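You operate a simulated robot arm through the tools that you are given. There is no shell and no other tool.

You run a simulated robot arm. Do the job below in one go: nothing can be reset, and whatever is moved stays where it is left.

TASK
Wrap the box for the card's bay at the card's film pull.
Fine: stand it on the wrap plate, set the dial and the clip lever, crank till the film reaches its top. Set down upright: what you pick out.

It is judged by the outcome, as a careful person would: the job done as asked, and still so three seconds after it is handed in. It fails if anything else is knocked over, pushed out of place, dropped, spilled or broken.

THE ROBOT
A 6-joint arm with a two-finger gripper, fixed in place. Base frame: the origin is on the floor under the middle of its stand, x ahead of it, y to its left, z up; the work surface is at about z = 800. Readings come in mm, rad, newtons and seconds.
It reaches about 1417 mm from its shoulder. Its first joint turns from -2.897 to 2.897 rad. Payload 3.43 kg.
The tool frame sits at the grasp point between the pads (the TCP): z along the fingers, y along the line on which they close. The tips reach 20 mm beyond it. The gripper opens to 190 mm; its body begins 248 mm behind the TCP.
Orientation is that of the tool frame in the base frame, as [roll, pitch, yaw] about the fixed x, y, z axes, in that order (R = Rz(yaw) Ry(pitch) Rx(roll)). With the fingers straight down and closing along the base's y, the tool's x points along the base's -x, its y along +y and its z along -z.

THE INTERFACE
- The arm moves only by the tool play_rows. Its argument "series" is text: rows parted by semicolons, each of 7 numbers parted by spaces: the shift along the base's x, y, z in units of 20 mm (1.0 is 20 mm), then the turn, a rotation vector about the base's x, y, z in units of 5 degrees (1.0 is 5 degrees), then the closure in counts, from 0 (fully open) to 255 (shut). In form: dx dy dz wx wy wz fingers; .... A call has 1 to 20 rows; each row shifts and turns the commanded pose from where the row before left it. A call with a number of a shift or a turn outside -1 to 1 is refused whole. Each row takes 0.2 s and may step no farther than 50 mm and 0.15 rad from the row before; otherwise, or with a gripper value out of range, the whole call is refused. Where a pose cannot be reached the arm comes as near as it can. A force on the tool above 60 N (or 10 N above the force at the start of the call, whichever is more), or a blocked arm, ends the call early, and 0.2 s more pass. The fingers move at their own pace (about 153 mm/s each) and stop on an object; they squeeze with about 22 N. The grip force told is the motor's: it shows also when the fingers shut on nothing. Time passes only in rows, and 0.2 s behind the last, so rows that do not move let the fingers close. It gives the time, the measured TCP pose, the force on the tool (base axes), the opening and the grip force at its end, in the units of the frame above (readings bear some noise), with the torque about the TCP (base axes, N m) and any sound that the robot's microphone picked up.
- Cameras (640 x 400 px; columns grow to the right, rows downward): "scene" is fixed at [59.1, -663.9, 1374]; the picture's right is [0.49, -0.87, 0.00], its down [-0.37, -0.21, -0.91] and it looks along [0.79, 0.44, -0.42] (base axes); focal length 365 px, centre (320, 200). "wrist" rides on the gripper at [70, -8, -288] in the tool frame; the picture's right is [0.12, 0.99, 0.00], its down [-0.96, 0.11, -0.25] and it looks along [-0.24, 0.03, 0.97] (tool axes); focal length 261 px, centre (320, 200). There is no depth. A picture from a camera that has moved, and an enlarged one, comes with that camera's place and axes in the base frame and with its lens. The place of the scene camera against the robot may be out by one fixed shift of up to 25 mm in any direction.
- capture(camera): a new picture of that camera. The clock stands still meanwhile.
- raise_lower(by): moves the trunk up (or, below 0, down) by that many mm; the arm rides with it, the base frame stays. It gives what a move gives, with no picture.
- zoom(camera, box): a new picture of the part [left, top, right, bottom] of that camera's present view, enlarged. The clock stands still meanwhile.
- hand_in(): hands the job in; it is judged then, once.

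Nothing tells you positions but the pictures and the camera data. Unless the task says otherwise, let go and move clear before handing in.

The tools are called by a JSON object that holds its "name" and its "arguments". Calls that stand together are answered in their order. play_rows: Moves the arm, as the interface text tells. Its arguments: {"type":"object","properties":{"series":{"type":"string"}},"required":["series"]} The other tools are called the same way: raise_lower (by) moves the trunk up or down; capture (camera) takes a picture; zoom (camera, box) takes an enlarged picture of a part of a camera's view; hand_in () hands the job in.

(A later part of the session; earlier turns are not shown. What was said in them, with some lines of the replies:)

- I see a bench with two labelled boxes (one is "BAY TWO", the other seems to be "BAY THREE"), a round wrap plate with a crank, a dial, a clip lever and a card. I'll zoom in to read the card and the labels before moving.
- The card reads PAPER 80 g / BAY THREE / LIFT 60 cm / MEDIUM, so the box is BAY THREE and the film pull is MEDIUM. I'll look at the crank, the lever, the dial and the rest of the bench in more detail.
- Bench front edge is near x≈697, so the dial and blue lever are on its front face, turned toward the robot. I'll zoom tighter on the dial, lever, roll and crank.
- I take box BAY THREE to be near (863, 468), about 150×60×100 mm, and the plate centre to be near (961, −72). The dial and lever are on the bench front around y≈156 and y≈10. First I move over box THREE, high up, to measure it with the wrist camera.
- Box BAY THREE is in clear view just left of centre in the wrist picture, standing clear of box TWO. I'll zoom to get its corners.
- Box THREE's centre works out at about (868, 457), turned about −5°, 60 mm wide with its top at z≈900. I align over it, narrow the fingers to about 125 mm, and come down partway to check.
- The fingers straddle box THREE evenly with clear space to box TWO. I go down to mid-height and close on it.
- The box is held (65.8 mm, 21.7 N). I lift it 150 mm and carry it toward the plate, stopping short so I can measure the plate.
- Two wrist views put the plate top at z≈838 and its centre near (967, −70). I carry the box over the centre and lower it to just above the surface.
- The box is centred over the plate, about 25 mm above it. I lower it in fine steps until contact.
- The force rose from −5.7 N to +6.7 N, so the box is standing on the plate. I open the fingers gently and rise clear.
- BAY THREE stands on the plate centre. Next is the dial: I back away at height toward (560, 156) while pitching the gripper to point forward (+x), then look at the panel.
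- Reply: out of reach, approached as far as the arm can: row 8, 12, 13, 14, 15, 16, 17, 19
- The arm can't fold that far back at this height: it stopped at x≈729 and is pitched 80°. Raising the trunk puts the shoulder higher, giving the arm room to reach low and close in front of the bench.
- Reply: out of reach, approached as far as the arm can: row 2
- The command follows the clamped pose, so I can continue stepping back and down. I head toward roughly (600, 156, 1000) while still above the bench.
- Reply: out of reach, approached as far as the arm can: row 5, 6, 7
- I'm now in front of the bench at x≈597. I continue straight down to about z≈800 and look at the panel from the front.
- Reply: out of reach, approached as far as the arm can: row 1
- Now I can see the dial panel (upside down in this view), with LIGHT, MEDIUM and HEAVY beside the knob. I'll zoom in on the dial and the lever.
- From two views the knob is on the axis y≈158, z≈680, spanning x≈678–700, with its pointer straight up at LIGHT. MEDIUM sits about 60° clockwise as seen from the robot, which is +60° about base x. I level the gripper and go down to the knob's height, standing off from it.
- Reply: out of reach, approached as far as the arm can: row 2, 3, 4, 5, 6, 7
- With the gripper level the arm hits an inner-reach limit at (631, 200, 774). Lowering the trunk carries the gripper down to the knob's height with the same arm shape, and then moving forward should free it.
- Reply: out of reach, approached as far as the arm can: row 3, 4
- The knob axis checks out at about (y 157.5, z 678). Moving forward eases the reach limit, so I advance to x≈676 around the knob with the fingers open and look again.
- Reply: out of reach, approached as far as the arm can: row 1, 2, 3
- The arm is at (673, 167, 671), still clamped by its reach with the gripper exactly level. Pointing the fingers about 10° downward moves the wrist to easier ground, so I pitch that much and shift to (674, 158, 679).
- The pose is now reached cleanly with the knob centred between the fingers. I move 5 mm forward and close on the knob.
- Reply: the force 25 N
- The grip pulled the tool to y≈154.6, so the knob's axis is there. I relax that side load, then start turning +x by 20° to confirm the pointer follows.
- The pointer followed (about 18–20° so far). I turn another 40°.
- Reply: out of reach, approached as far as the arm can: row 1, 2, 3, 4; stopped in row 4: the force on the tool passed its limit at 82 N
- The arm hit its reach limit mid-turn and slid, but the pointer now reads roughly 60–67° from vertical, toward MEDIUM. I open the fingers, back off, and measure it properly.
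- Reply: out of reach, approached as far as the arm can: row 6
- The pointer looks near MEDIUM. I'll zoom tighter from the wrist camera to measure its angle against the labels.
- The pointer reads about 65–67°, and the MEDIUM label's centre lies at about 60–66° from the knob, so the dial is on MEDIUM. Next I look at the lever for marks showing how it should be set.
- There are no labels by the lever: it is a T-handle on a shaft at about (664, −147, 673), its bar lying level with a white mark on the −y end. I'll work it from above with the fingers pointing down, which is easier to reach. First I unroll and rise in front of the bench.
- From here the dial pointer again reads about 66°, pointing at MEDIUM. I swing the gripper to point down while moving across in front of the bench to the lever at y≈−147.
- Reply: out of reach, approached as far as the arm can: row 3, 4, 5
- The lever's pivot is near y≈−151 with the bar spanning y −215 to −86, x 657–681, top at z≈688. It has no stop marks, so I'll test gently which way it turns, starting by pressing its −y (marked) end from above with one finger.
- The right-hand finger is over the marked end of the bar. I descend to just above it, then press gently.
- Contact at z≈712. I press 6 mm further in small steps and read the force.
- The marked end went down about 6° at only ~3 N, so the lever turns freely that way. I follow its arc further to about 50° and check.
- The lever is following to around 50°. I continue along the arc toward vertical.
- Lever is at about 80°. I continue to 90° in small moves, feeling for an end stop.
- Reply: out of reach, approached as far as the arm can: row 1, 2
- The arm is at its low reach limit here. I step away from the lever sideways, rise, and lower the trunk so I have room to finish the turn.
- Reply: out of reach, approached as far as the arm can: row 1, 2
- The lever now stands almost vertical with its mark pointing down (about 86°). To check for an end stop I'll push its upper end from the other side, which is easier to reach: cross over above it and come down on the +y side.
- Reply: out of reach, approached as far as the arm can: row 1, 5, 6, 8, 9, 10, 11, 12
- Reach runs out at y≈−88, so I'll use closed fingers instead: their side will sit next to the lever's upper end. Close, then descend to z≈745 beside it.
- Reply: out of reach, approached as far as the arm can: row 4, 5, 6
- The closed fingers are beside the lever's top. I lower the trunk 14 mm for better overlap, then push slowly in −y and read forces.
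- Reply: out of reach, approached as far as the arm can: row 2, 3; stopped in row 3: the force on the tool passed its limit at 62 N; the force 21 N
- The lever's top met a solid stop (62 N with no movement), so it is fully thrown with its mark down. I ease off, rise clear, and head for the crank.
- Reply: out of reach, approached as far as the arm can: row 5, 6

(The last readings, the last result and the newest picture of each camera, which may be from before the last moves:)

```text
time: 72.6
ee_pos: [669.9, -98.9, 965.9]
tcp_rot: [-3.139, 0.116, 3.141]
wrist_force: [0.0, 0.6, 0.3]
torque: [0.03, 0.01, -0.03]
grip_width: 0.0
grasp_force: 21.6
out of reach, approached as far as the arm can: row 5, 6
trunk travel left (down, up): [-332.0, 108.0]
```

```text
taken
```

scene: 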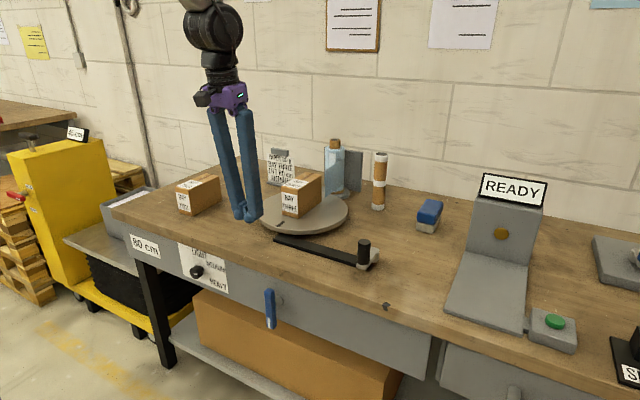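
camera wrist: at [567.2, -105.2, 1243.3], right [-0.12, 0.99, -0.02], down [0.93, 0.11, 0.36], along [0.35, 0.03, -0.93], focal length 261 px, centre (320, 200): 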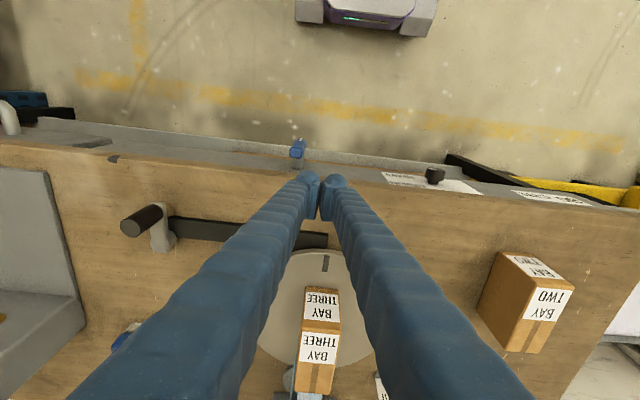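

The lever rests vertical at its stop. Now I straighten the gripper and move over the crank near (800, −366) to measure it from above.

{"name": "play_rows", "arguments": {"series": "0.4 -0.9 0.3 0 0.66 0 88;0.47 -0.96 0.3 0 0.66 0 88;0.47 -0.96 0.3 0 0 0 88;0.47 -0.96 0.3 0 0 0 88;0.47 -0.96 0.3 0 0 0 88;0.47 -0.96 0.2 0 0 0 88;0.47 -0.96 0 0 0 0 88;0.47 -0.96 0 0 0 0 88;0.47 -0.96 0 0 0 0 88;0.47 -0.96 0 0 0 0 88;0.47 -0.96 0 0 0 0 88;0.47 -0.96 0 0 0 0 88;0.47 -0.96 0 0 0 0 88;0.47 -0.96 0 0 0 0 88;0 0 0 0 0 0 88"}}

{"name": "capture", "arguments": {"camera": "wrist"}}

```text
time: 75.8
ee_pos: [799.5, -366.6, 1000.8]
tcp_rot: [-3.139, 0.0, 3.141]
wrist_force: [0.4, -0.5, 1.2]
torque: [0.02, 0.0, -0.02]
grip_width: 124.6
grasp_force: 0.1
trunk travel left (down, up): [-332.0, 108.0]
```

```text
taken
camera wrist: at [729.5, -373.0, 1287.1], right [-0.12, 0.99, 0.0], down [0.96, 0.11, 0.25], along [0.25, 0.03, -0.97], focal length 261 px, centre (320, 200)
```

wrist: 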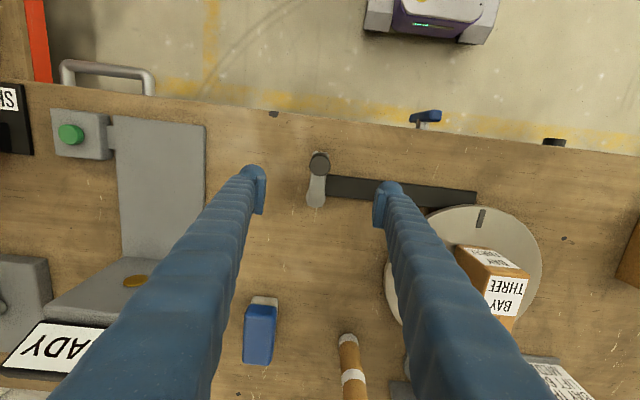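

{"name": "zoom", "arguments": {"camera": "wrist", "box": [270, 130, 390, 230]}}

{"name": "zoom", "arguments": {"camera": "scene", "box": [220, 120, 400, 280]}}

```text
4.00 times, centred on (330, 180) of wrist
camera zoom: at [729.5, -373.0, 1287.1], right [-0.12, 0.99, 0.0], down [0.96, 0.11, 0.25], along [0.25, 0.03, -0.97], focal length 1043 px, centre (280, 280)
```

zoom: 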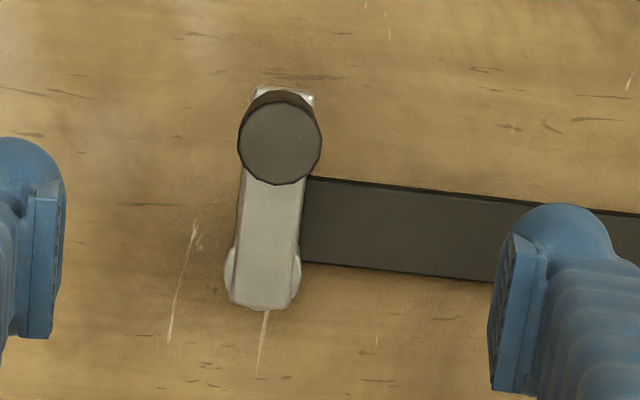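

```text
2.50 times, centred on (310, 200) of scene
camera zoom: at [59.1, -663.9, 1374.0], right [0.49, -0.87, 0.0], down [-0.37, -0.21, -0.91], along [0.79, 0.44, -0.42], focal length 913 px, centre (345, 200)
```

zoom: 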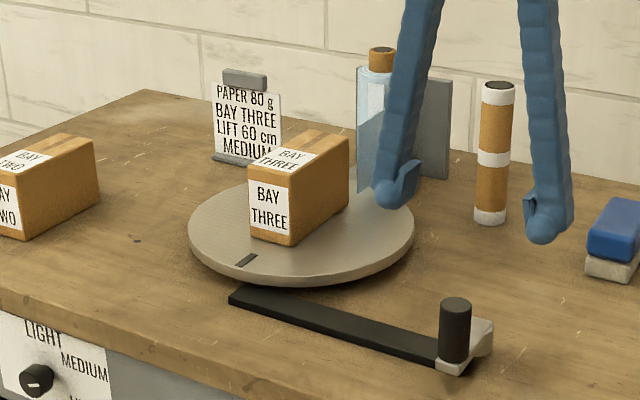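

The crank handle is at about (777, −367.5), top z≈893, with its pivot near (845, −367.5), radius about 67 mm. There now seems to be a film sheet between roll and box, so I'll check that first.

{"name": "zoom", "arguments": {"camera": "scene", "box": [270, 120, 370, 220]}}

{"name": "zoom", "arguments": {"camera": "wrist", "box": [370, 180, 580, 400]}}

```text
4.00 times, centred on (320, 170) of scene
camera zoom: at [59.1, -663.9, 1374.0], right [0.49, -0.87, 0.0], down [-0.37, -0.21, -0.91], along [0.79, 0.44, -0.42], focal length 1461 px, centre (320, 320)
```

zoom: 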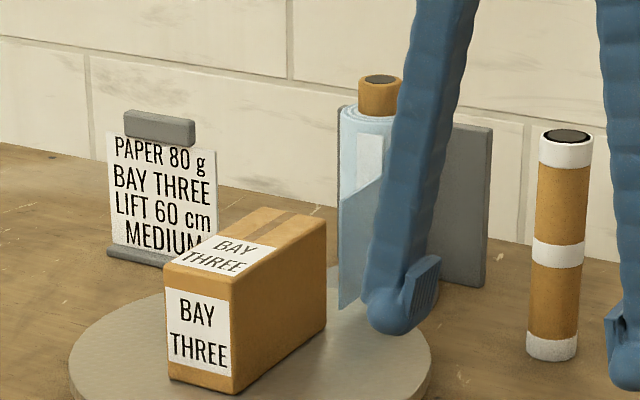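

```text
1.82 times, centred on (475, 290) of wrist
camera zoom: at [729.5, -373.0, 1287.1], right [-0.12, 0.99, 0.0], down [0.96, 0.11, 0.25], along [0.25, 0.03, -0.97], focal length 474 px, centre (38, 36)
```

zoom: 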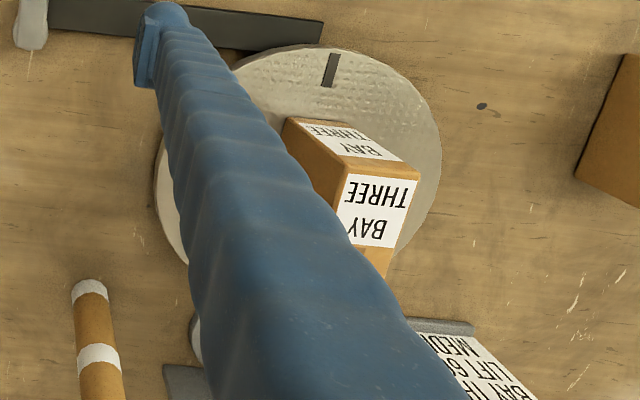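

The film web now runs from the roll to the box, so the clip lever worked. I come down over the crank handle and grip it.

{"name": "play_rows", "arguments": {"series": "-0.56 -0.02 0 0 0 0 120;-0.56 -0.02 0 0 0 0 120;0 0 -1 0 0 0 120;0 0 -1 0 0 0 120;0 0 -1 0 0 0 120;0 0 -1 0 0 0 120;0 0 -1 0 0 0 120;0 0 -1 0 0 0 120;0 0 -0.6 0 0 0 120;0 0 0 0 0 0 120"}}

{"name": "capture", "arguments": {"camera": "wrist"}}

{"name": "zoom", "arguments": {"camera": "scene", "box": [300, 200, 440, 290]}}

```text
time: 78.0
ee_pos: [777.7, -367.9, 866.7]
tcp_rot: [-3.14, -0.001, 3.141]
wrist_force: [0.4, 0.5, -0.4]
torque: [0.0, 0.0, 0.01]
grip_width: 100.5
grasp_force: 0.0
trunk travel left (down, up): [-332.0, 108.0]
```

```text
taken
camera wrist: at [707.7, -373.9, 1154.6], right [-0.12, 0.99, 0.0], down [0.96, 0.11, 0.25], along [0.25, 0.03, -0.97], focal length 261 px, centre (320, 200)
```

wrist: 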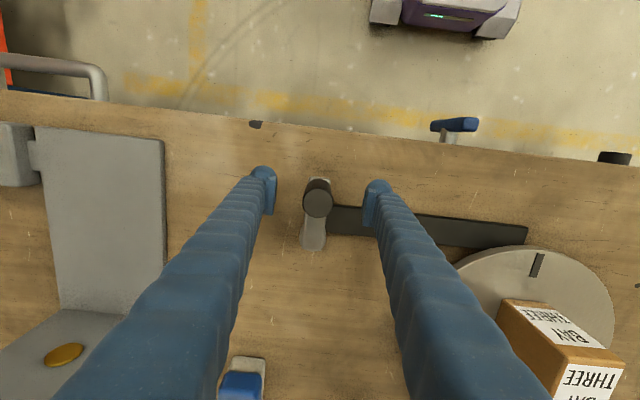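

```text
4.44 times, centred on (370, 245) of scene
camera zoom: at [59.1, -663.9, 1374.0], right [0.49, -0.87, 0.0], down [-0.37, -0.21, -0.91], along [0.79, 0.44, -0.42], focal length 1623 px, centre (98, 0)
```

zoom: 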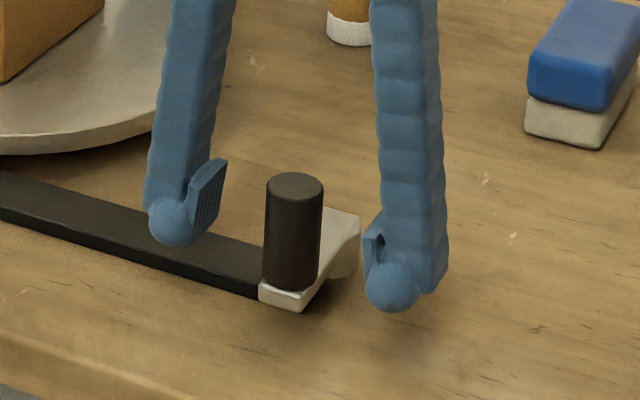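

The handle is centred between the fingers. I close on it.

{"name": "play_rows", "arguments": {"series": "0 0 0 0 0 0 180;0 0 0 0 0 0 255;0 0 0 0 0 0 255;0 0 0 0 0 0 255"}}

{"name": "capture", "arguments": {"camera": "wrist"}}

```text
time: 79.0
ee_pos: [778.7, -368.3, 868.3]
tcp_rot: [-3.14, 0.0, 3.14]
wrist_force: [-2.2, -8.4, -1.4]
torque: [-0.07, -0.07, -0.44]
grip_width: 30.4
grasp_force: 45.2
trunk travel left (down, up): [-332.0, 108.0]
```

```text
taken
camera wrist: at [707.6, -374.6, 1154.5], right [-0.12, 0.99, 0.0], down [0.96, 0.11, 0.25], along [0.25, 0.03, -0.97], focal length 261 px, centre (320, 200)
```

wrist: 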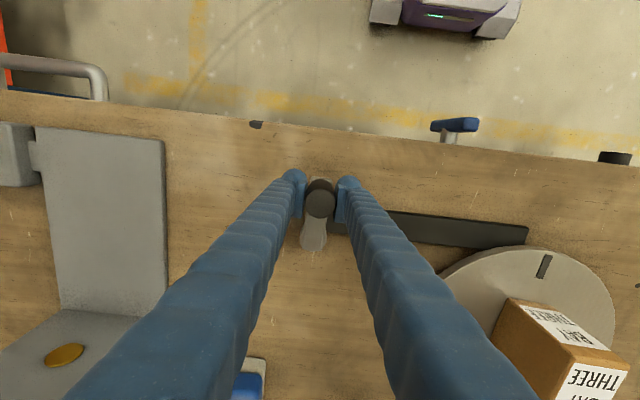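

Gripped at 30.4 mm. I start turning clockwise (seen from above) by 30° and watch the force and the plate.

{"name": "play_rows", "arguments": {"series": "0.03 0.43 0 0 0 0 255;0.085 0.43 0 0 0 0 255;0.14 0.42 0 0 0 0 255;0.195 0.4 0 0 0 0 255;0 0 0 0 0 0 255"}}

{"name": "capture", "arguments": {"camera": "wrist"}}

{"name": "zoom", "arguments": {"camera": "scene", "box": [230, 120, 400, 280]}}

```text
time: 80.2
ee_pos: [787.9, -330.8, 868.1]
tcp_rot: [-3.139, 0.0, -3.141]
wrist_force: [2.0, 13.2, -0.7]
torque: [0.1, -0.67, 0.67]
grip_width: 30.7
grasp_force: 44.9
trunk travel left (down, up): [-332.0, 108.0]
```

```text
taken
camera wrist: at [717.3, -338.0, 1154.6], right [-0.12, 0.99, 0.0], down [0.96, 0.12, 0.25], along [0.25, 0.03, -0.97], focal length 261 px, centre (320, 200)
```

wrist: 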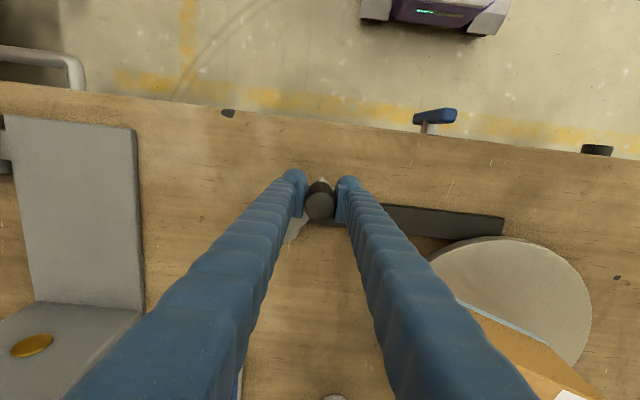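

```text
2.50 times, centred on (315, 200) of scene
camera zoom: at [59.1, -663.9, 1374.0], right [0.49, -0.87, 0.0], down [-0.37, -0.21, -0.91], along [0.79, 0.44, -0.42], focal length 913 px, centre (332, 200)
```

zoom: 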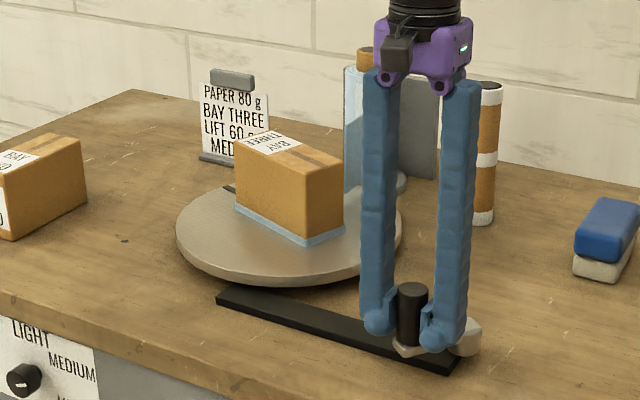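

It works: the plate turned and a film band appeared around the bottom of the box. I zoom to judge the band's height.

{"name": "zoom", "arguments": {"camera": "scene", "box": [270, 150, 350, 230]}}

```text
5.00 times, centred on (310, 190) of scene
camera zoom: at [59.1, -663.9, 1374.0], right [0.49, -0.87, 0.0], down [-0.37, -0.21, -0.91], along [0.79, 0.44, -0.42], focal length 1826 px, centre (370, 250)
```

zoom: 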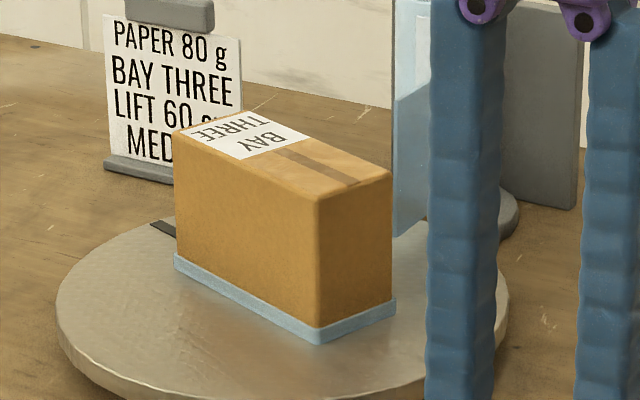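

The band is about 12 mm high after roughly 32° of crank, so the full 100 mm should take a bit under one turn. I continue carefully for another 60°.

{"name": "play_rows", "arguments": {"series": "0.24 0.365 0 0 0 0 255;0.29 0.33 0 0 0 0 255;0.33 0.29 0 0 0 0 255;0.365 0.24 0 0 0 0 255;0.395 0.195 0 0 0 0 255;0.415 0.14 0 0 0 0 255;0.425 0.085 0 0 0 0 255;0.44 0.03 0 0 0 0 255;0 0 0 0 0 0 255"}}

{"name": "zoom", "arguments": {"camera": "scene", "box": [230, 120, 400, 280]}}

{"name": "zoom", "arguments": {"camera": "scene", "box": [270, 150, 350, 230]}}

```text
time: 82.2
ee_pos: [847.6, -304.6, 868.9]
tcp_rot: [-3.136, 0.004, -3.141]
wrist_force: [4.1, -48.3, -2.9]
torque: [-0.27, -0.93, 0.46]
grip_width: 30.3
grasp_force: 45.1
trunk travel left (down, up): [-332.0, 108.0]
```

```text
2.50 times, centred on (315, 200) of scene
camera zoom: at [59.1, -663.9, 1374.0], right [0.49, -0.87, 0.0], down [-0.37, -0.21, -0.91], along [0.79, 0.44, -0.42], focal length 913 px, centre (332, 200)
```

zoom: 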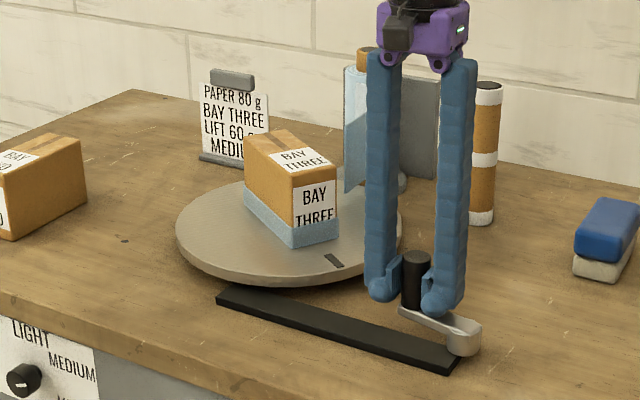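

```text
5.00 times, centred on (310, 190) of scene
camera zoom: at [59.1, -663.9, 1374.0], right [0.49, -0.87, 0.0], down [-0.37, -0.21, -0.91], along [0.79, 0.44, -0.42], focal length 1826 px, centre (370, 250)
```

zoom: 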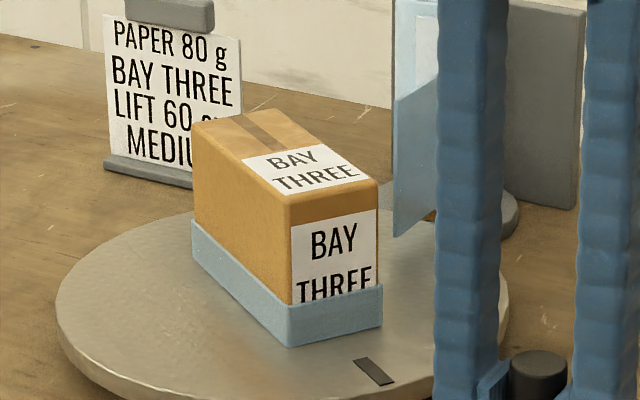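

The film is now about 28–30 mm up after roughly 92° of crank. The inward side force (48 N) shows my circle is a little too large, so I check the handle's position in the grip before correcting.

{"name": "capture", "arguments": {"camera": "wrist"}}

{"name": "zoom", "arguments": {"camera": "wrist", "box": [270, 150, 370, 250]}}

```text
taken
camera wrist: at [775.9, -311.5, 1154.8], right [-0.12, 0.99, -0.01], down [0.96, 0.12, 0.25], along [0.25, 0.03, -0.97], focal length 261 px, centre (320, 200)
```

wrist: 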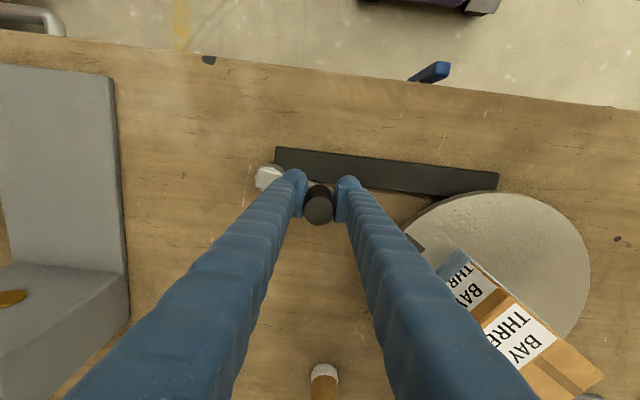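

```text
4.00 times, centred on (320, 200) of wrist
camera zoom: at [775.9, -311.5, 1154.8], right [-0.12, 0.99, -0.01], down [0.96, 0.12, 0.25], along [0.25, 0.03, -0.97], focal length 1043 px, centre (320, 200)
```

zoom: 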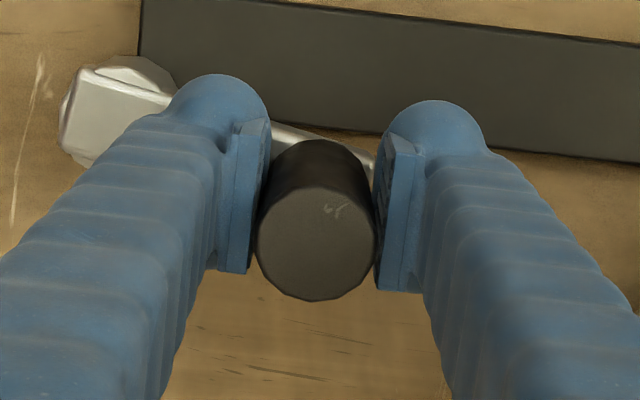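

The handle sits 6 mm ahead of the grip centre, giving a true radius of about 65 mm and a pivot near (843.5, −368.5). I loosen briefly, recentre on the handle, and regrip.

{"name": "play_rows", "arguments": {"series": "0 -0.16 0 0 0 0 255;0 0 0 0 0 0 190;0.2 0 0 0 0 0 190;0.25 0 0 0 0 0 190;0 0 0 0 0 0 190;0 0 0 0 0 0 255;0 0 0 0 0 0 255"}}

{"name": "zoom", "arguments": {"camera": "wrist", "box": [270, 150, 370, 250]}}

{"name": "zoom", "arguments": {"camera": "scene", "box": [270, 150, 350, 230]}}

```text
time: 83.8
ee_pos: [853.9, -304.6, 867.6]
tcp_rot: [-3.139, 0.002, 3.141]
wrist_force: [-3.3, -21.5, -0.4]
torque: [-0.26, 0.11, 0.2]
grip_width: 30.3
grasp_force: 44.6
trunk travel left (down, up): [-332.0, 108.0]
```

```text
4.00 times, centred on (320, 200) of wrist
camera zoom: at [782.9, -311.7, 1154.8], right [-0.12, 0.99, 0.0], down [0.96, 0.12, 0.25], along [0.25, 0.03, -0.97], focal length 1043 px, centre (320, 200)
```

zoom: 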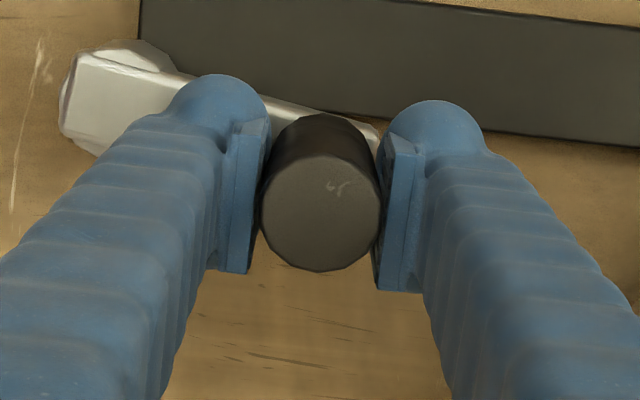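

```text
5.00 times, centred on (310, 190) of scene
camera zoom: at [59.1, -663.9, 1374.0], right [0.49, -0.87, 0.0], down [-0.37, -0.21, -0.91], along [0.79, 0.44, -0.42], focal length 1826 px, centre (370, 250)
```

zoom: 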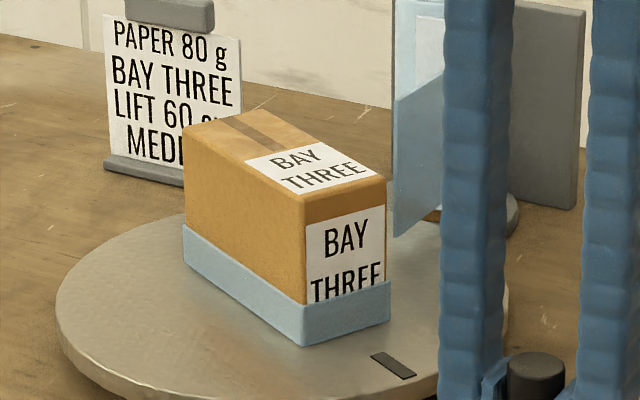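

Recentred on the handle. I continue turning along the corrected circle another 45°.

{"name": "play_rows", "arguments": {"series": "0.3 -0.2 0 0 0 0 255;0.45 -0.15 0 0 0 0 255;0.4 -0.2 0 0 0 0 255;0.36 -0.245 0 0 0 0 255;0.32 -0.29 0 0 0 0 255;0.285 -0.325 0 0 0 0 255;0 0 0 0 0 0 255"}}

{"name": "zoom", "arguments": {"camera": "wrist", "box": [270, 150, 370, 250]}}

{"name": "zoom", "arguments": {"camera": "scene", "box": [270, 150, 350, 230]}}

```text
time: 85.4
ee_pos: [902.1, -329.3, 868.4]
tcp_rot: [-3.138, 0.005, 3.141]
wrist_force: [33.2, 30.4, -6.6]
torque: [0.09, -0.9, -0.66]
grip_width: 30.4
grasp_force: 45.1
trunk travel left (down, up): [-332.0, 108.0]
```

```text
4.00 times, centred on (320, 200) of wrist
camera zoom: at [829.6, -335.5, 1154.8], right [-0.12, 0.99, 0.0], down [0.96, 0.12, 0.25], along [0.25, 0.03, -0.97], focal length 1043 px, centre (320, 200)
```

zoom: 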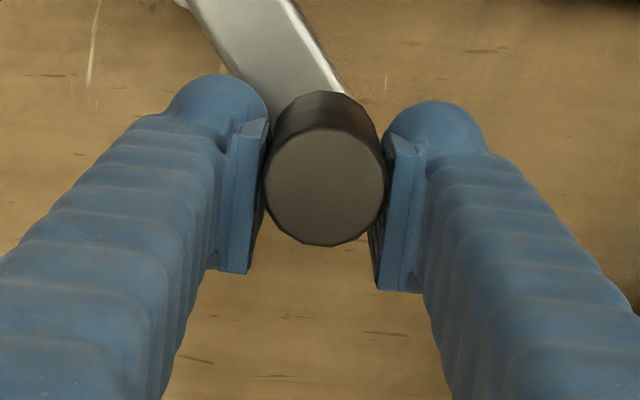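

```text
5.00 times, centred on (310, 190) of scene
camera zoom: at [59.1, -663.9, 1374.0], right [0.49, -0.87, 0.0], down [-0.37, -0.21, -0.91], along [0.79, 0.44, -0.42], focal length 1826 px, centre (370, 250)
```

zoom: 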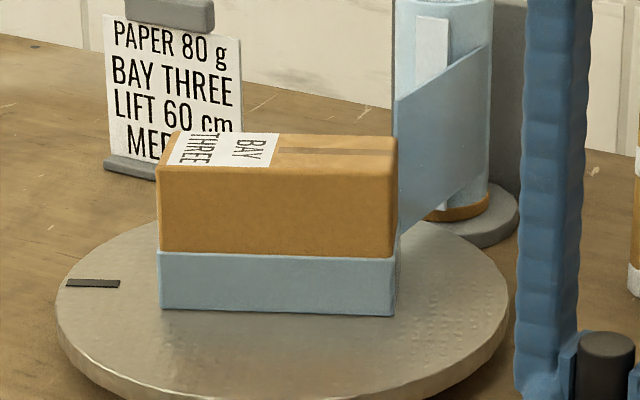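

The film is at about 40% and the handle has slipped ~8 mm along the pads. A fit to the handle positions gives pivot (841.8, −367.8) and radius 64. I recentre and regrip, then continue about 67°.

{"name": "play_rows", "arguments": {"series": "0 0 0 0 0 0 190;-0.125 0.1 0 0 0 0 190;0 0 0 0 0 0 190;0 0 0 0 0 0 255;0 0 0 0 0 0 255;0 0 0 0 0 0 255"}}

{"name": "zoom", "arguments": {"camera": "wrist", "box": [270, 150, 370, 250]}}

```text
time: 86.8
ee_pos: [892.2, -329.4, 868.4]
tcp_rot: [-3.139, 0.0, 3.139]
wrist_force: [-1.0, 5.4, 4.4]
torque: [0.07, 0.15, -0.24]
grip_width: 30.1
grasp_force: 45.2
trunk travel left (down, up): [-332.0, 108.0]
```

```text
4.00 times, centred on (320, 200) of wrist
camera zoom: at [823.0, -335.9, 1155.3], right [-0.12, 0.99, 0.0], down [0.96, 0.11, 0.25], along [0.25, 0.03, -0.97], focal length 1043 px, centre (320, 200)
```

zoom: 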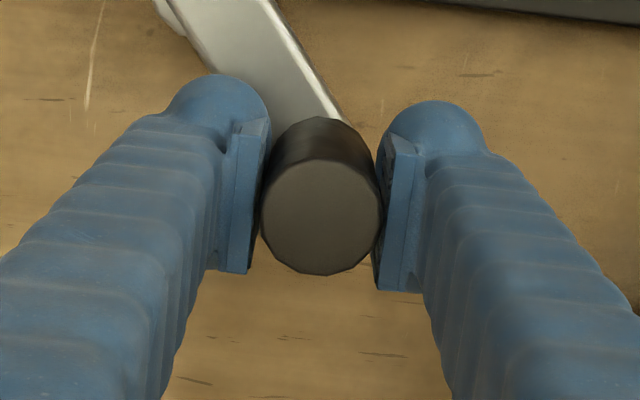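

Well centred with little force. I continue turning, mostly in −y, for about 67°.

{"name": "play_rows", "arguments": {"series": "0.23 -0.35 0 0 0 0 255;0.185 -0.375 0 0 0 0 255;0.135 -0.395 0 0 0 0 255;0.08 -0.41 0 0 0 0 255;0.03 -0.42 0 0 0 0 255;-0.03 -0.42 0 0 0 0 255;-0.08 -0.41 0 0 0 0 255;-0.135 -0.395 0 0 0 0 255;-0.185 -0.375 0 0 0 0 255;0 0 0 0 0 0 255"}}

{"name": "zoom", "arguments": {"camera": "wrist", "box": [270, 150, 370, 250]}}

{"name": "zoom", "arguments": {"camera": "scene", "box": [270, 150, 350, 230]}}

```text
time: 89.0
ee_pos: [895.8, -405.9, 866.7]
tcp_rot: [-3.137, -0.001, 3.14]
wrist_force: [-3.5, -16.0, 2.8]
torque: [-0.16, 0.74, 0.56]
grip_width: 31.0
grasp_force: 44.8
trunk travel left (down, up): [-332.0, 108.0]
```

```text
4.00 times, centred on (320, 200) of wrist
camera zoom: at [826.2, -411.0, 1154.9], right [-0.12, 0.99, -0.01], down [0.96, 0.12, 0.25], along [0.25, 0.02, -0.97], focal length 1043 px, centre (320, 200)
```

zoom: 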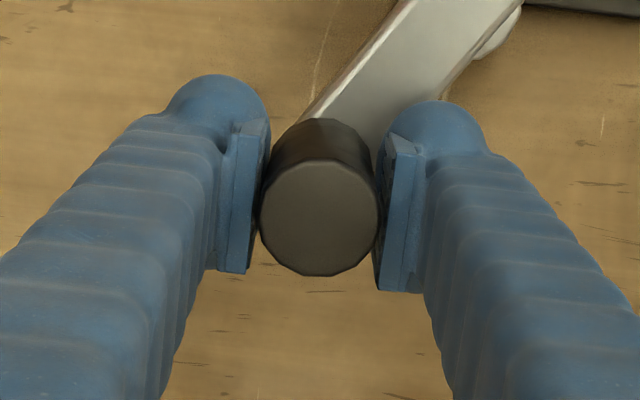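

```text
5.00 times, centred on (310, 190) of scene
camera zoom: at [59.1, -663.9, 1374.0], right [0.49, -0.87, 0.0], down [-0.37, -0.21, -0.91], along [0.79, 0.44, -0.42], focal length 1826 px, centre (370, 250)
```

zoom: 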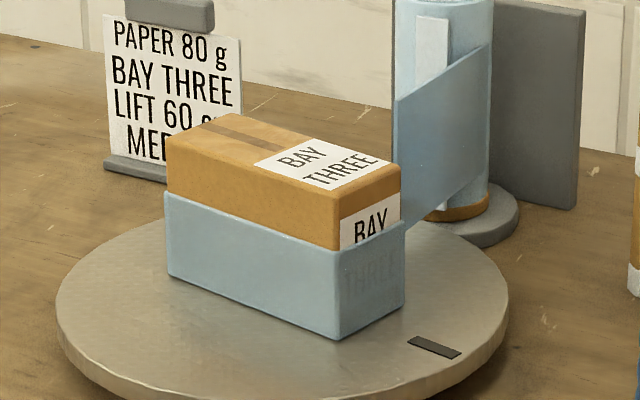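

The film is at about 64% after ~215° of crank, so about 120° more is needed. I continue 37° and then check grip centring.

{"name": "play_rows", "arguments": {"series": "-0.21 -0.26 0 0 0 0 255;-0.21 -0.26 0 0 0 0 255;-0.305 -0.29 0 0 0 0 255;-0.34 -0.25 0 0 0 0 255;-0.365 -0.2 0 0 0 0 255;-0.39 -0.15 0 0 0 0 255;0 0 0 0 0 0 255"}}

{"name": "zoom", "arguments": {"camera": "wrist", "box": [270, 150, 370, 250]}}

{"name": "zoom", "arguments": {"camera": "scene", "box": [270, 150, 350, 230]}}

```text
time: 90.6
ee_pos: [858.5, -429.7, 867.6]
tcp_rot: [-3.14, -0.003, 3.14]
wrist_force: [-10.4, -6.0, 2.9]
torque: [-0.09, 0.79, 0.62]
grip_width: 30.7
grasp_force: 45.2
trunk travel left (down, up): [-332.0, 108.0]
```

```text
4.00 times, centred on (320, 200) of wrist
camera zoom: at [789.2, -436.8, 1154.8], right [-0.12, 0.99, 0.0], down [0.96, 0.12, 0.25], along [0.24, 0.03, -0.97], focal length 1043 px, centre (320, 200)
```

zoom: 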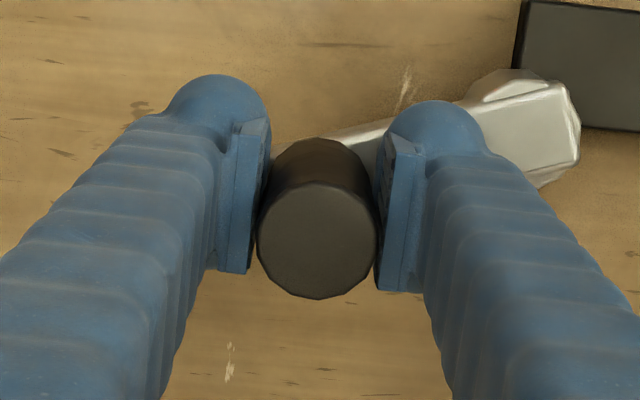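

```text
5.00 times, centred on (310, 190) of scene
camera zoom: at [59.1, -663.9, 1374.0], right [0.49, -0.87, 0.0], down [-0.37, -0.21, -0.91], along [0.79, 0.44, -0.42], focal length 1826 px, centre (370, 250)
```

zoom: 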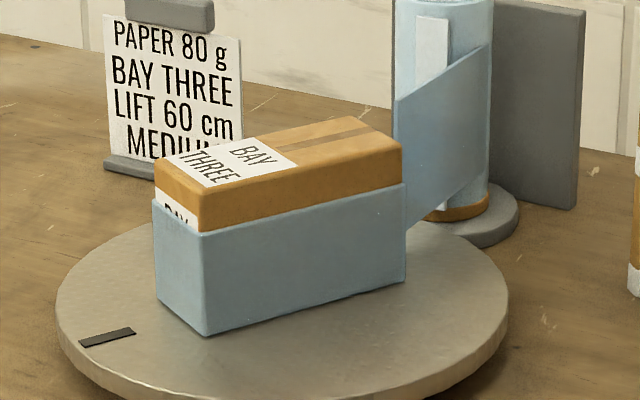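

The film is near 72–75%. I recentre on the handle again and continue about 37°.

{"name": "play_rows", "arguments": {"series": "0 0 0 0 0 0 190;0.17 -0.03 0 0 0 0 190;0 0 0 0 0 0 190;0 0 0 0 0 0 255;0 0 0 0 0 0 255;-0.2 -0.06 0 0 0 0 255;-0.3 -0.09 0 0 0 0 255;-0.4 -0.05 0 0 0 0 255;-0.4 0 0 0 0 0 255;-0.415 0.045 0 0 0 0 255;-0.3 0.07 0 0 0 0 255;0 0 0 0 0 0 255"}}

{"name": "zoom", "arguments": {"camera": "wrist", "box": [270, 150, 370, 250]}}

{"name": "zoom", "arguments": {"camera": "scene", "box": [270, 150, 350, 230]}}

```text
time: 93.2
ee_pos: [823.1, -433.4, 868.4]
tcp_rot: [-3.139, 0.0, 3.139]
wrist_force: [-4.8, -23.0, 1.7]
torque: [-0.25, 0.34, -0.02]
grip_width: 30.6
grasp_force: 45.0
trunk travel left (down, up): [-332.0, 108.0]
```

```text
4.00 times, centred on (320, 200) of wrist
camera zoom: at [753.2, -440.3, 1155.0], right [-0.12, 0.99, 0.0], down [0.96, 0.11, 0.25], along [0.25, 0.03, -0.97], focal length 1043 px, centre (320, 200)
```

zoom: 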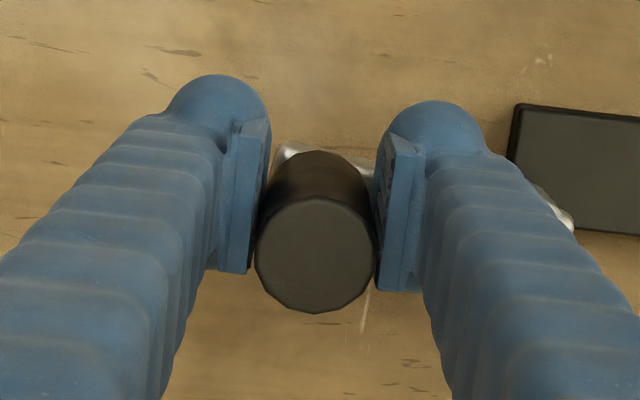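

```text
5.00 times, centred on (310, 190) of scene
camera zoom: at [59.1, -663.9, 1374.0], right [0.49, -0.87, 0.0], down [-0.37, -0.21, -0.91], along [0.79, 0.44, -0.42], focal length 1826 px, centre (370, 250)
```

zoom: 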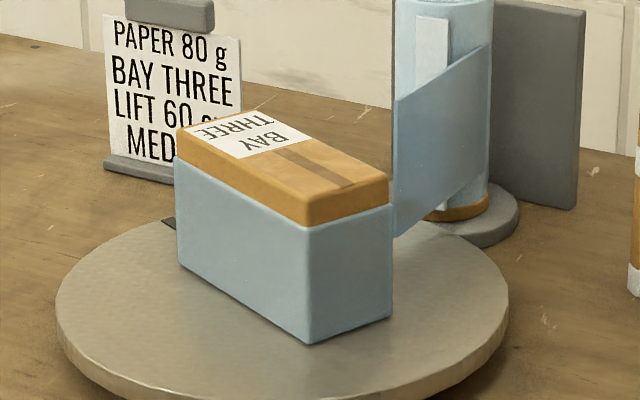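

The film is at about 80% and the handle has lagged 10 mm in the pads. I recentre, regrip and continue about 30°.

{"name": "play_rows", "arguments": {"series": "0 0 0 0 0 0 190;0.415 -0.065 0 0 0 0 190;0 0 0 0 0 0 190;0 0 0 0 0 0 255;0 0 0 0 0 0 255;-0.2 0.04 0 0 0 0 255;-0.21 0.045 0 0 0 0 255;-0.395 0.14 0 0 0 0 255;-0.375 0.19 0 0 0 0 255;-0.35 0.235 0 0 0 0 255;0 0 0 0 0 0 255"}}

{"name": "zoom", "arguments": {"camera": "wrist", "box": [270, 150, 370, 250]}}

{"name": "zoom", "arguments": {"camera": "scene", "box": [270, 150, 350, 230]}}

```text
time: 95.6
ee_pos: [797.7, -421.0, 868.0]
tcp_rot: [-3.14, -0.002, 3.14]
wrist_force: [-31.3, -31.6, 6.7]
torque: [-0.33, 0.93, -0.06]
grip_width: 30.6
grasp_force: 45.5
trunk travel left (down, up): [-332.0, 108.0]
```

```text
4.00 times, centred on (320, 200) of wrist
camera zoom: at [727.7, -428.3, 1155.0], right [-0.12, 0.99, 0.0], down [0.96, 0.11, 0.24], along [0.24, 0.03, -0.97], focal length 1043 px, centre (320, 200)
```

zoom: 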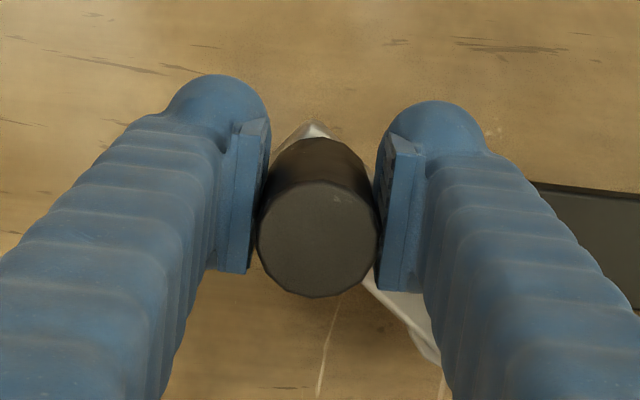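

```text
5.00 times, centred on (310, 190) of scene
camera zoom: at [59.1, -663.9, 1374.0], right [0.49, -0.87, 0.0], down [-0.37, -0.21, -0.91], along [0.79, 0.44, -0.42], focal length 1826 px, centre (370, 250)
```

zoom: 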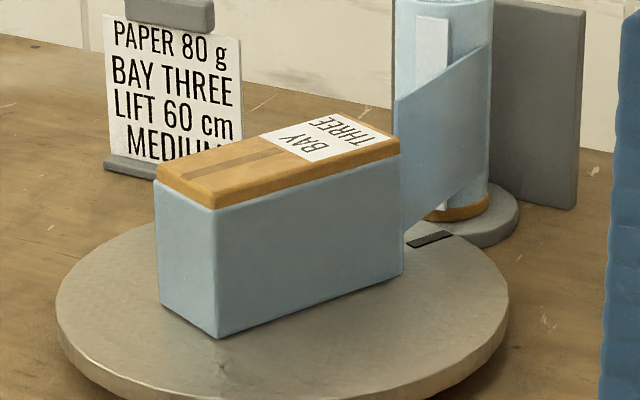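

The film is at about 88%, so roughly 40° of crank remains. I recentre, then go in 5° steps, turning the gripper with the crank to avoid side friction.

{"name": "play_rows", "arguments": {"series": "0 0 0 0 0 0 190;0.08 -0.075 0 0 0 0 190;0 0 0 0 0 0 190;0 0 0 0 0 0 255;0 0 0 0 0 0 255;-0.22 0.175 0 0 0 -1 255;-0.205 0.19 0 0 0 -1 255;-0.185 0.21 0 0 0 -1 255;-0.165 0.225 0 0 0 -1 255;-0.145 0.24 0 0 0 -1 255;0 0 0 0 0 0 255"}}

{"name": "zoom", "arguments": {"camera": "wrist", "box": [270, 150, 370, 250]}}

{"name": "zoom", "arguments": {"camera": "scene", "box": [270, 150, 350, 230]}}

```text
time: 98.0
ee_pos: [784.9, -399.9, 867.5]
tcp_rot: [-3.139, -0.003, 2.702]
wrist_force: [-15.6, -2.8, -10.8]
torque: [0.09, 0.18, 0.2]
grip_width: 30.3
grasp_force: 44.7
trunk travel left (down, up): [-332.0, 108.0]
```

```text
4.00 times, centred on (320, 200) of wrist
camera zoom: at [718.0, -375.8, 1154.3], right [0.31, 0.95, 0.0], down [0.92, -0.3, 0.24], along [0.23, -0.08, -0.97], focal length 1043 px, centre (320, 200)
```

zoom: 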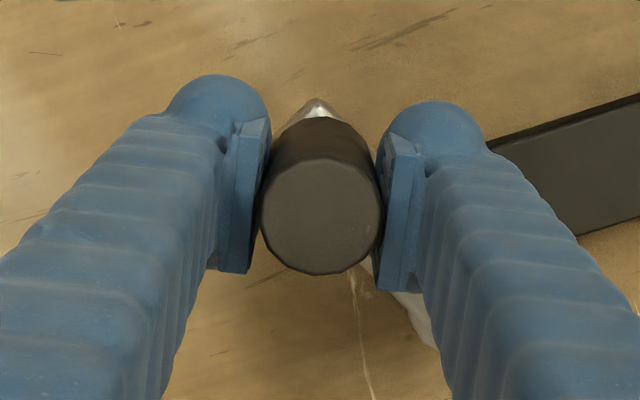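

```text
5.00 times, centred on (310, 190) of scene
camera zoom: at [59.1, -663.9, 1374.0], right [0.49, -0.87, 0.0], down [-0.37, -0.21, -0.91], along [0.79, 0.44, -0.42], focal length 1826 px, centre (370, 250)
```

zoom: 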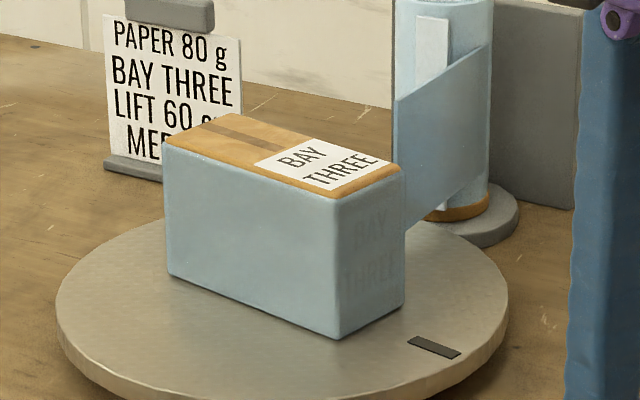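

That went smoothly, and the film is very close to the top edge. I zoom in to judge what remains.

{"name": "zoom", "arguments": {"camera": "scene", "box": [298, 168, 358, 222]}}

{"name": "capture", "arguments": {"camera": "scene"}}

```text
7.41 times, centred on (328, 195) of scene
camera zoom: at [59.1, -663.9, 1374.0], right [0.49, -0.87, 0.0], down [-0.37, -0.21, -0.91], along [0.79, 0.44, -0.42], focal length 2706 px, centre (261, 237)
```

zoom: 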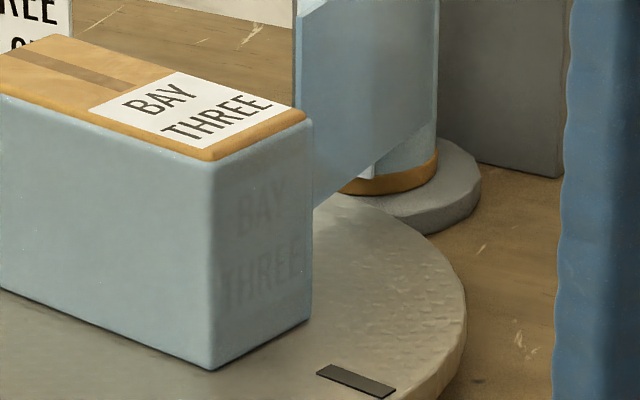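

```text
taken
```

scene: 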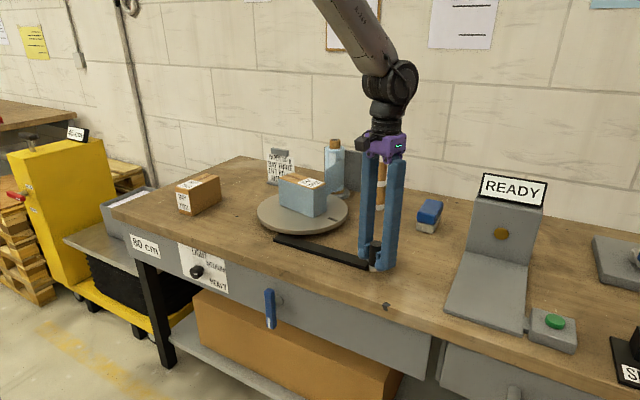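

About 5% of the height is still uncovered (roughly 15°). I turn three more 5° steps and check.

{"name": "play_rows", "arguments": {"series": "-0.125 0.25 0 0 0 -1 255;-0.105 0.265 0 0 0 -1 255;-0.08 0.265 0 0 0 -1 255;0 0 0 0 0 0 255"}}

{"name": "zoom", "arguments": {"camera": "scene", "box": [270, 160, 350, 220]}}

{"name": "zoom", "arguments": {"camera": "wrist", "box": [270, 150, 370, 250]}}

```text
time: 99.0
ee_pos: [779.0, -384.7, 867.1]
tcp_rot: [-3.139, -0.001, 2.441]
wrist_force: [-13.2, -0.8, -14.5]
torque: [0.1, 0.09, 0.06]
grip_width: 30.3
grasp_force: 45.3
trunk travel left (down, up): [-332.0, 108.0]
```

```text
6.67 times, centred on (310, 190) of scene
camera zoom: at [59.1, -663.9, 1374.0], right [0.49, -0.87, 0.0], down [-0.37, -0.21, -0.91], along [0.79, 0.44, -0.42], focal length 2435 px, centre (387, 267)
```

zoom: 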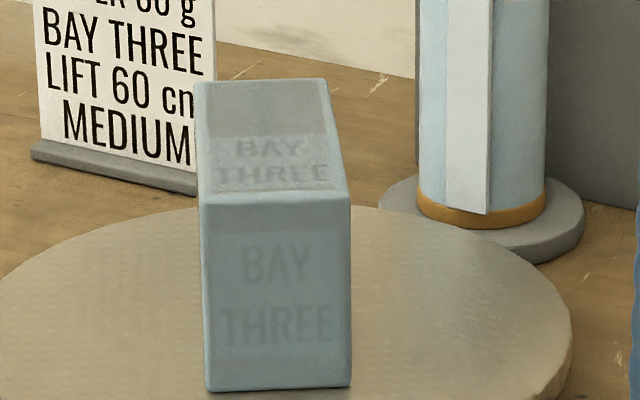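

```text
4.00 times, centred on (320, 200) of wrist
camera zoom: at [720.5, -343.7, 1154.4], right [0.55, 0.84, 0.0], down [0.81, -0.53, 0.25], along [0.2, -0.14, -0.97], focal length 1043 px, centre (320, 200)
```

zoom: 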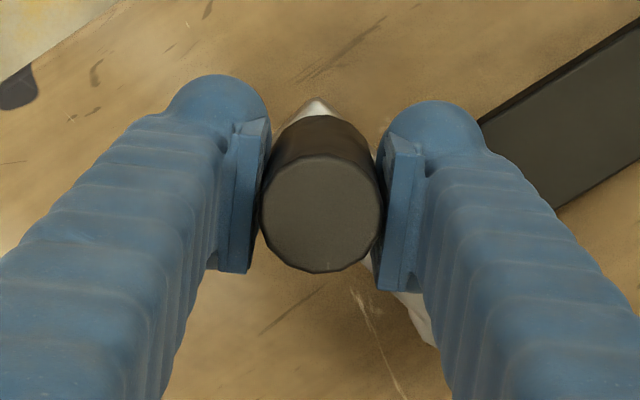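

The film now covers the whole box including its top, and the web from the roll has parted, so the wrap is complete. I let go of the crank and rise clear.

{"name": "play_rows", "arguments": {"series": "0 0 0 0 0 0 200;0 0 0 0 0 0 150;0 0 0 0 0 0 130;0 0 0 0 0 0 130;0 0 0.5 0 0 0 130;0 0 1 0 0 0 130;0 0 1 0 0 0 130;0 0 1 0 0 0 130;0 0 1 0 0 0 130;0 0 1 0 0 0 130;0 0 1 0 0 0 130;0 0 1 0 0 0 130;0 0 1 0 0 0 130;0 0 0 0 0 0 130"}}

{"name": "capture", "arguments": {"camera": "scene"}}

{"name": "capture", "arguments": {"camera": "wrist"}}

{"name": "zoom", "arguments": {"camera": "scene", "box": [165, 230, 305, 340]}}

{"name": "zoom", "arguments": {"camera": "scene", "box": [230, 120, 400, 280]}}

```text
time: 102.0
ee_pos: [779.6, -384.0, 1038.0]
tcp_rot: [-3.139, -0.002, 2.442]
wrist_force: [-0.4, 0.3, -0.9]
torque: [-0.01, -0.04, 0.03]
grip_width: 93.0
grasp_force: 0.1
trunk travel left (down, up): [-332.0, 108.0]
```

```text
taken
```

scene: 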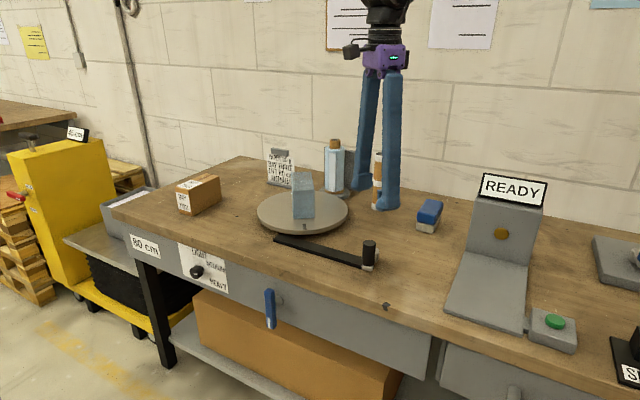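

```text
taken
camera wrist: at [721.5, -343.9, 1324.9], right [0.55, 0.84, 0.0], down [0.81, -0.53, 0.25], along [0.2, -0.14, -0.97], focal length 261 px, centre (320, 200)
```

wrist: 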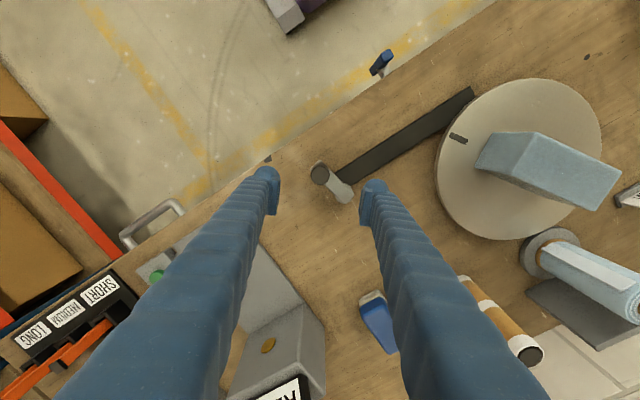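

```text
3.64 times, centred on (235, 285) of scene
camera zoom: at [59.1, -663.9, 1374.0], right [0.49, -0.87, 0.0], down [-0.37, -0.21, -0.91], along [0.79, 0.44, -0.42], focal length 1328 px, centre (629, -109)
```

zoom: 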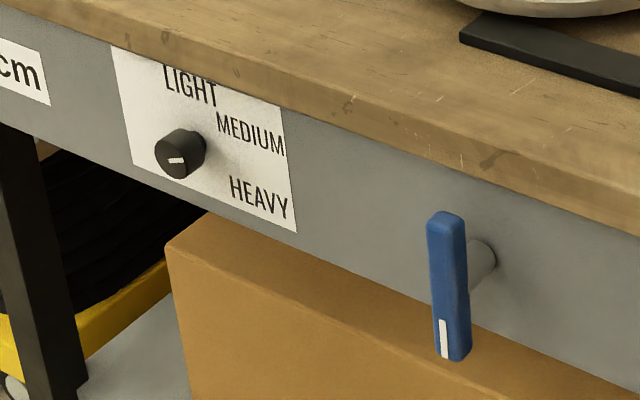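

```text
2.50 times, centred on (315, 200) of scene
camera zoom: at [59.1, -663.9, 1374.0], right [0.49, -0.87, 0.0], down [-0.37, -0.21, -0.91], along [0.79, 0.44, -0.42], focal length 913 px, centre (332, 200)
```

zoom: 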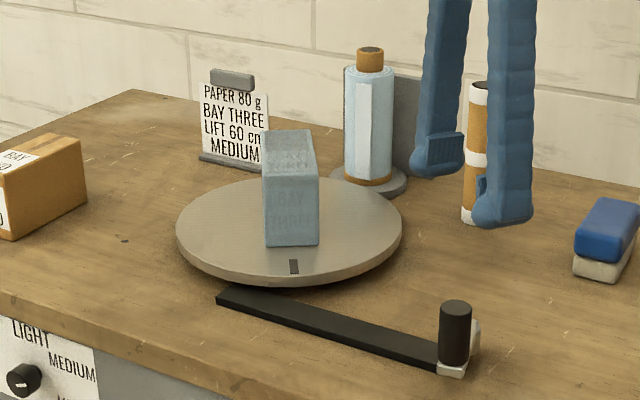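

The box BAY THREE is fully wrapped and stands upright on the plate. The dial points at MEDIUM, the clip lever is at its stop, nothing else has moved, and the gripper is empty and well clear. I hand the job in.

{"name": "hand_in", "arguments": {}}

```text
The job is handed in.
```

The BAY THREE box is wrapped and standing upright on the wrap plate. The card called for bay three at a MEDIUM film pull. The job is handed in; I don't have the verdict.

- **Dial:** It points at MEDIUM. The arm hit its reach limit while turning the knob, so the pointer stopped at about 66° from vertical. I put MEDIUM at 60–66°, so it may be up to 6° past the mark; I left it there.
- **Clip lever:** It had no markings, so I turned it the way it moved freely. It stopped at vertical, with its white mark pointing down. The film then ran from the roll to the box.
- **Wrap:** I cranked clockwise a little under one full turn. The film then covered the sides and top, and it came away from the roll on its own.
- **Everything else:** Nothing was knocked over or moved out of place, including the BAY TWO box. The gripper is empty and clear of the bench.
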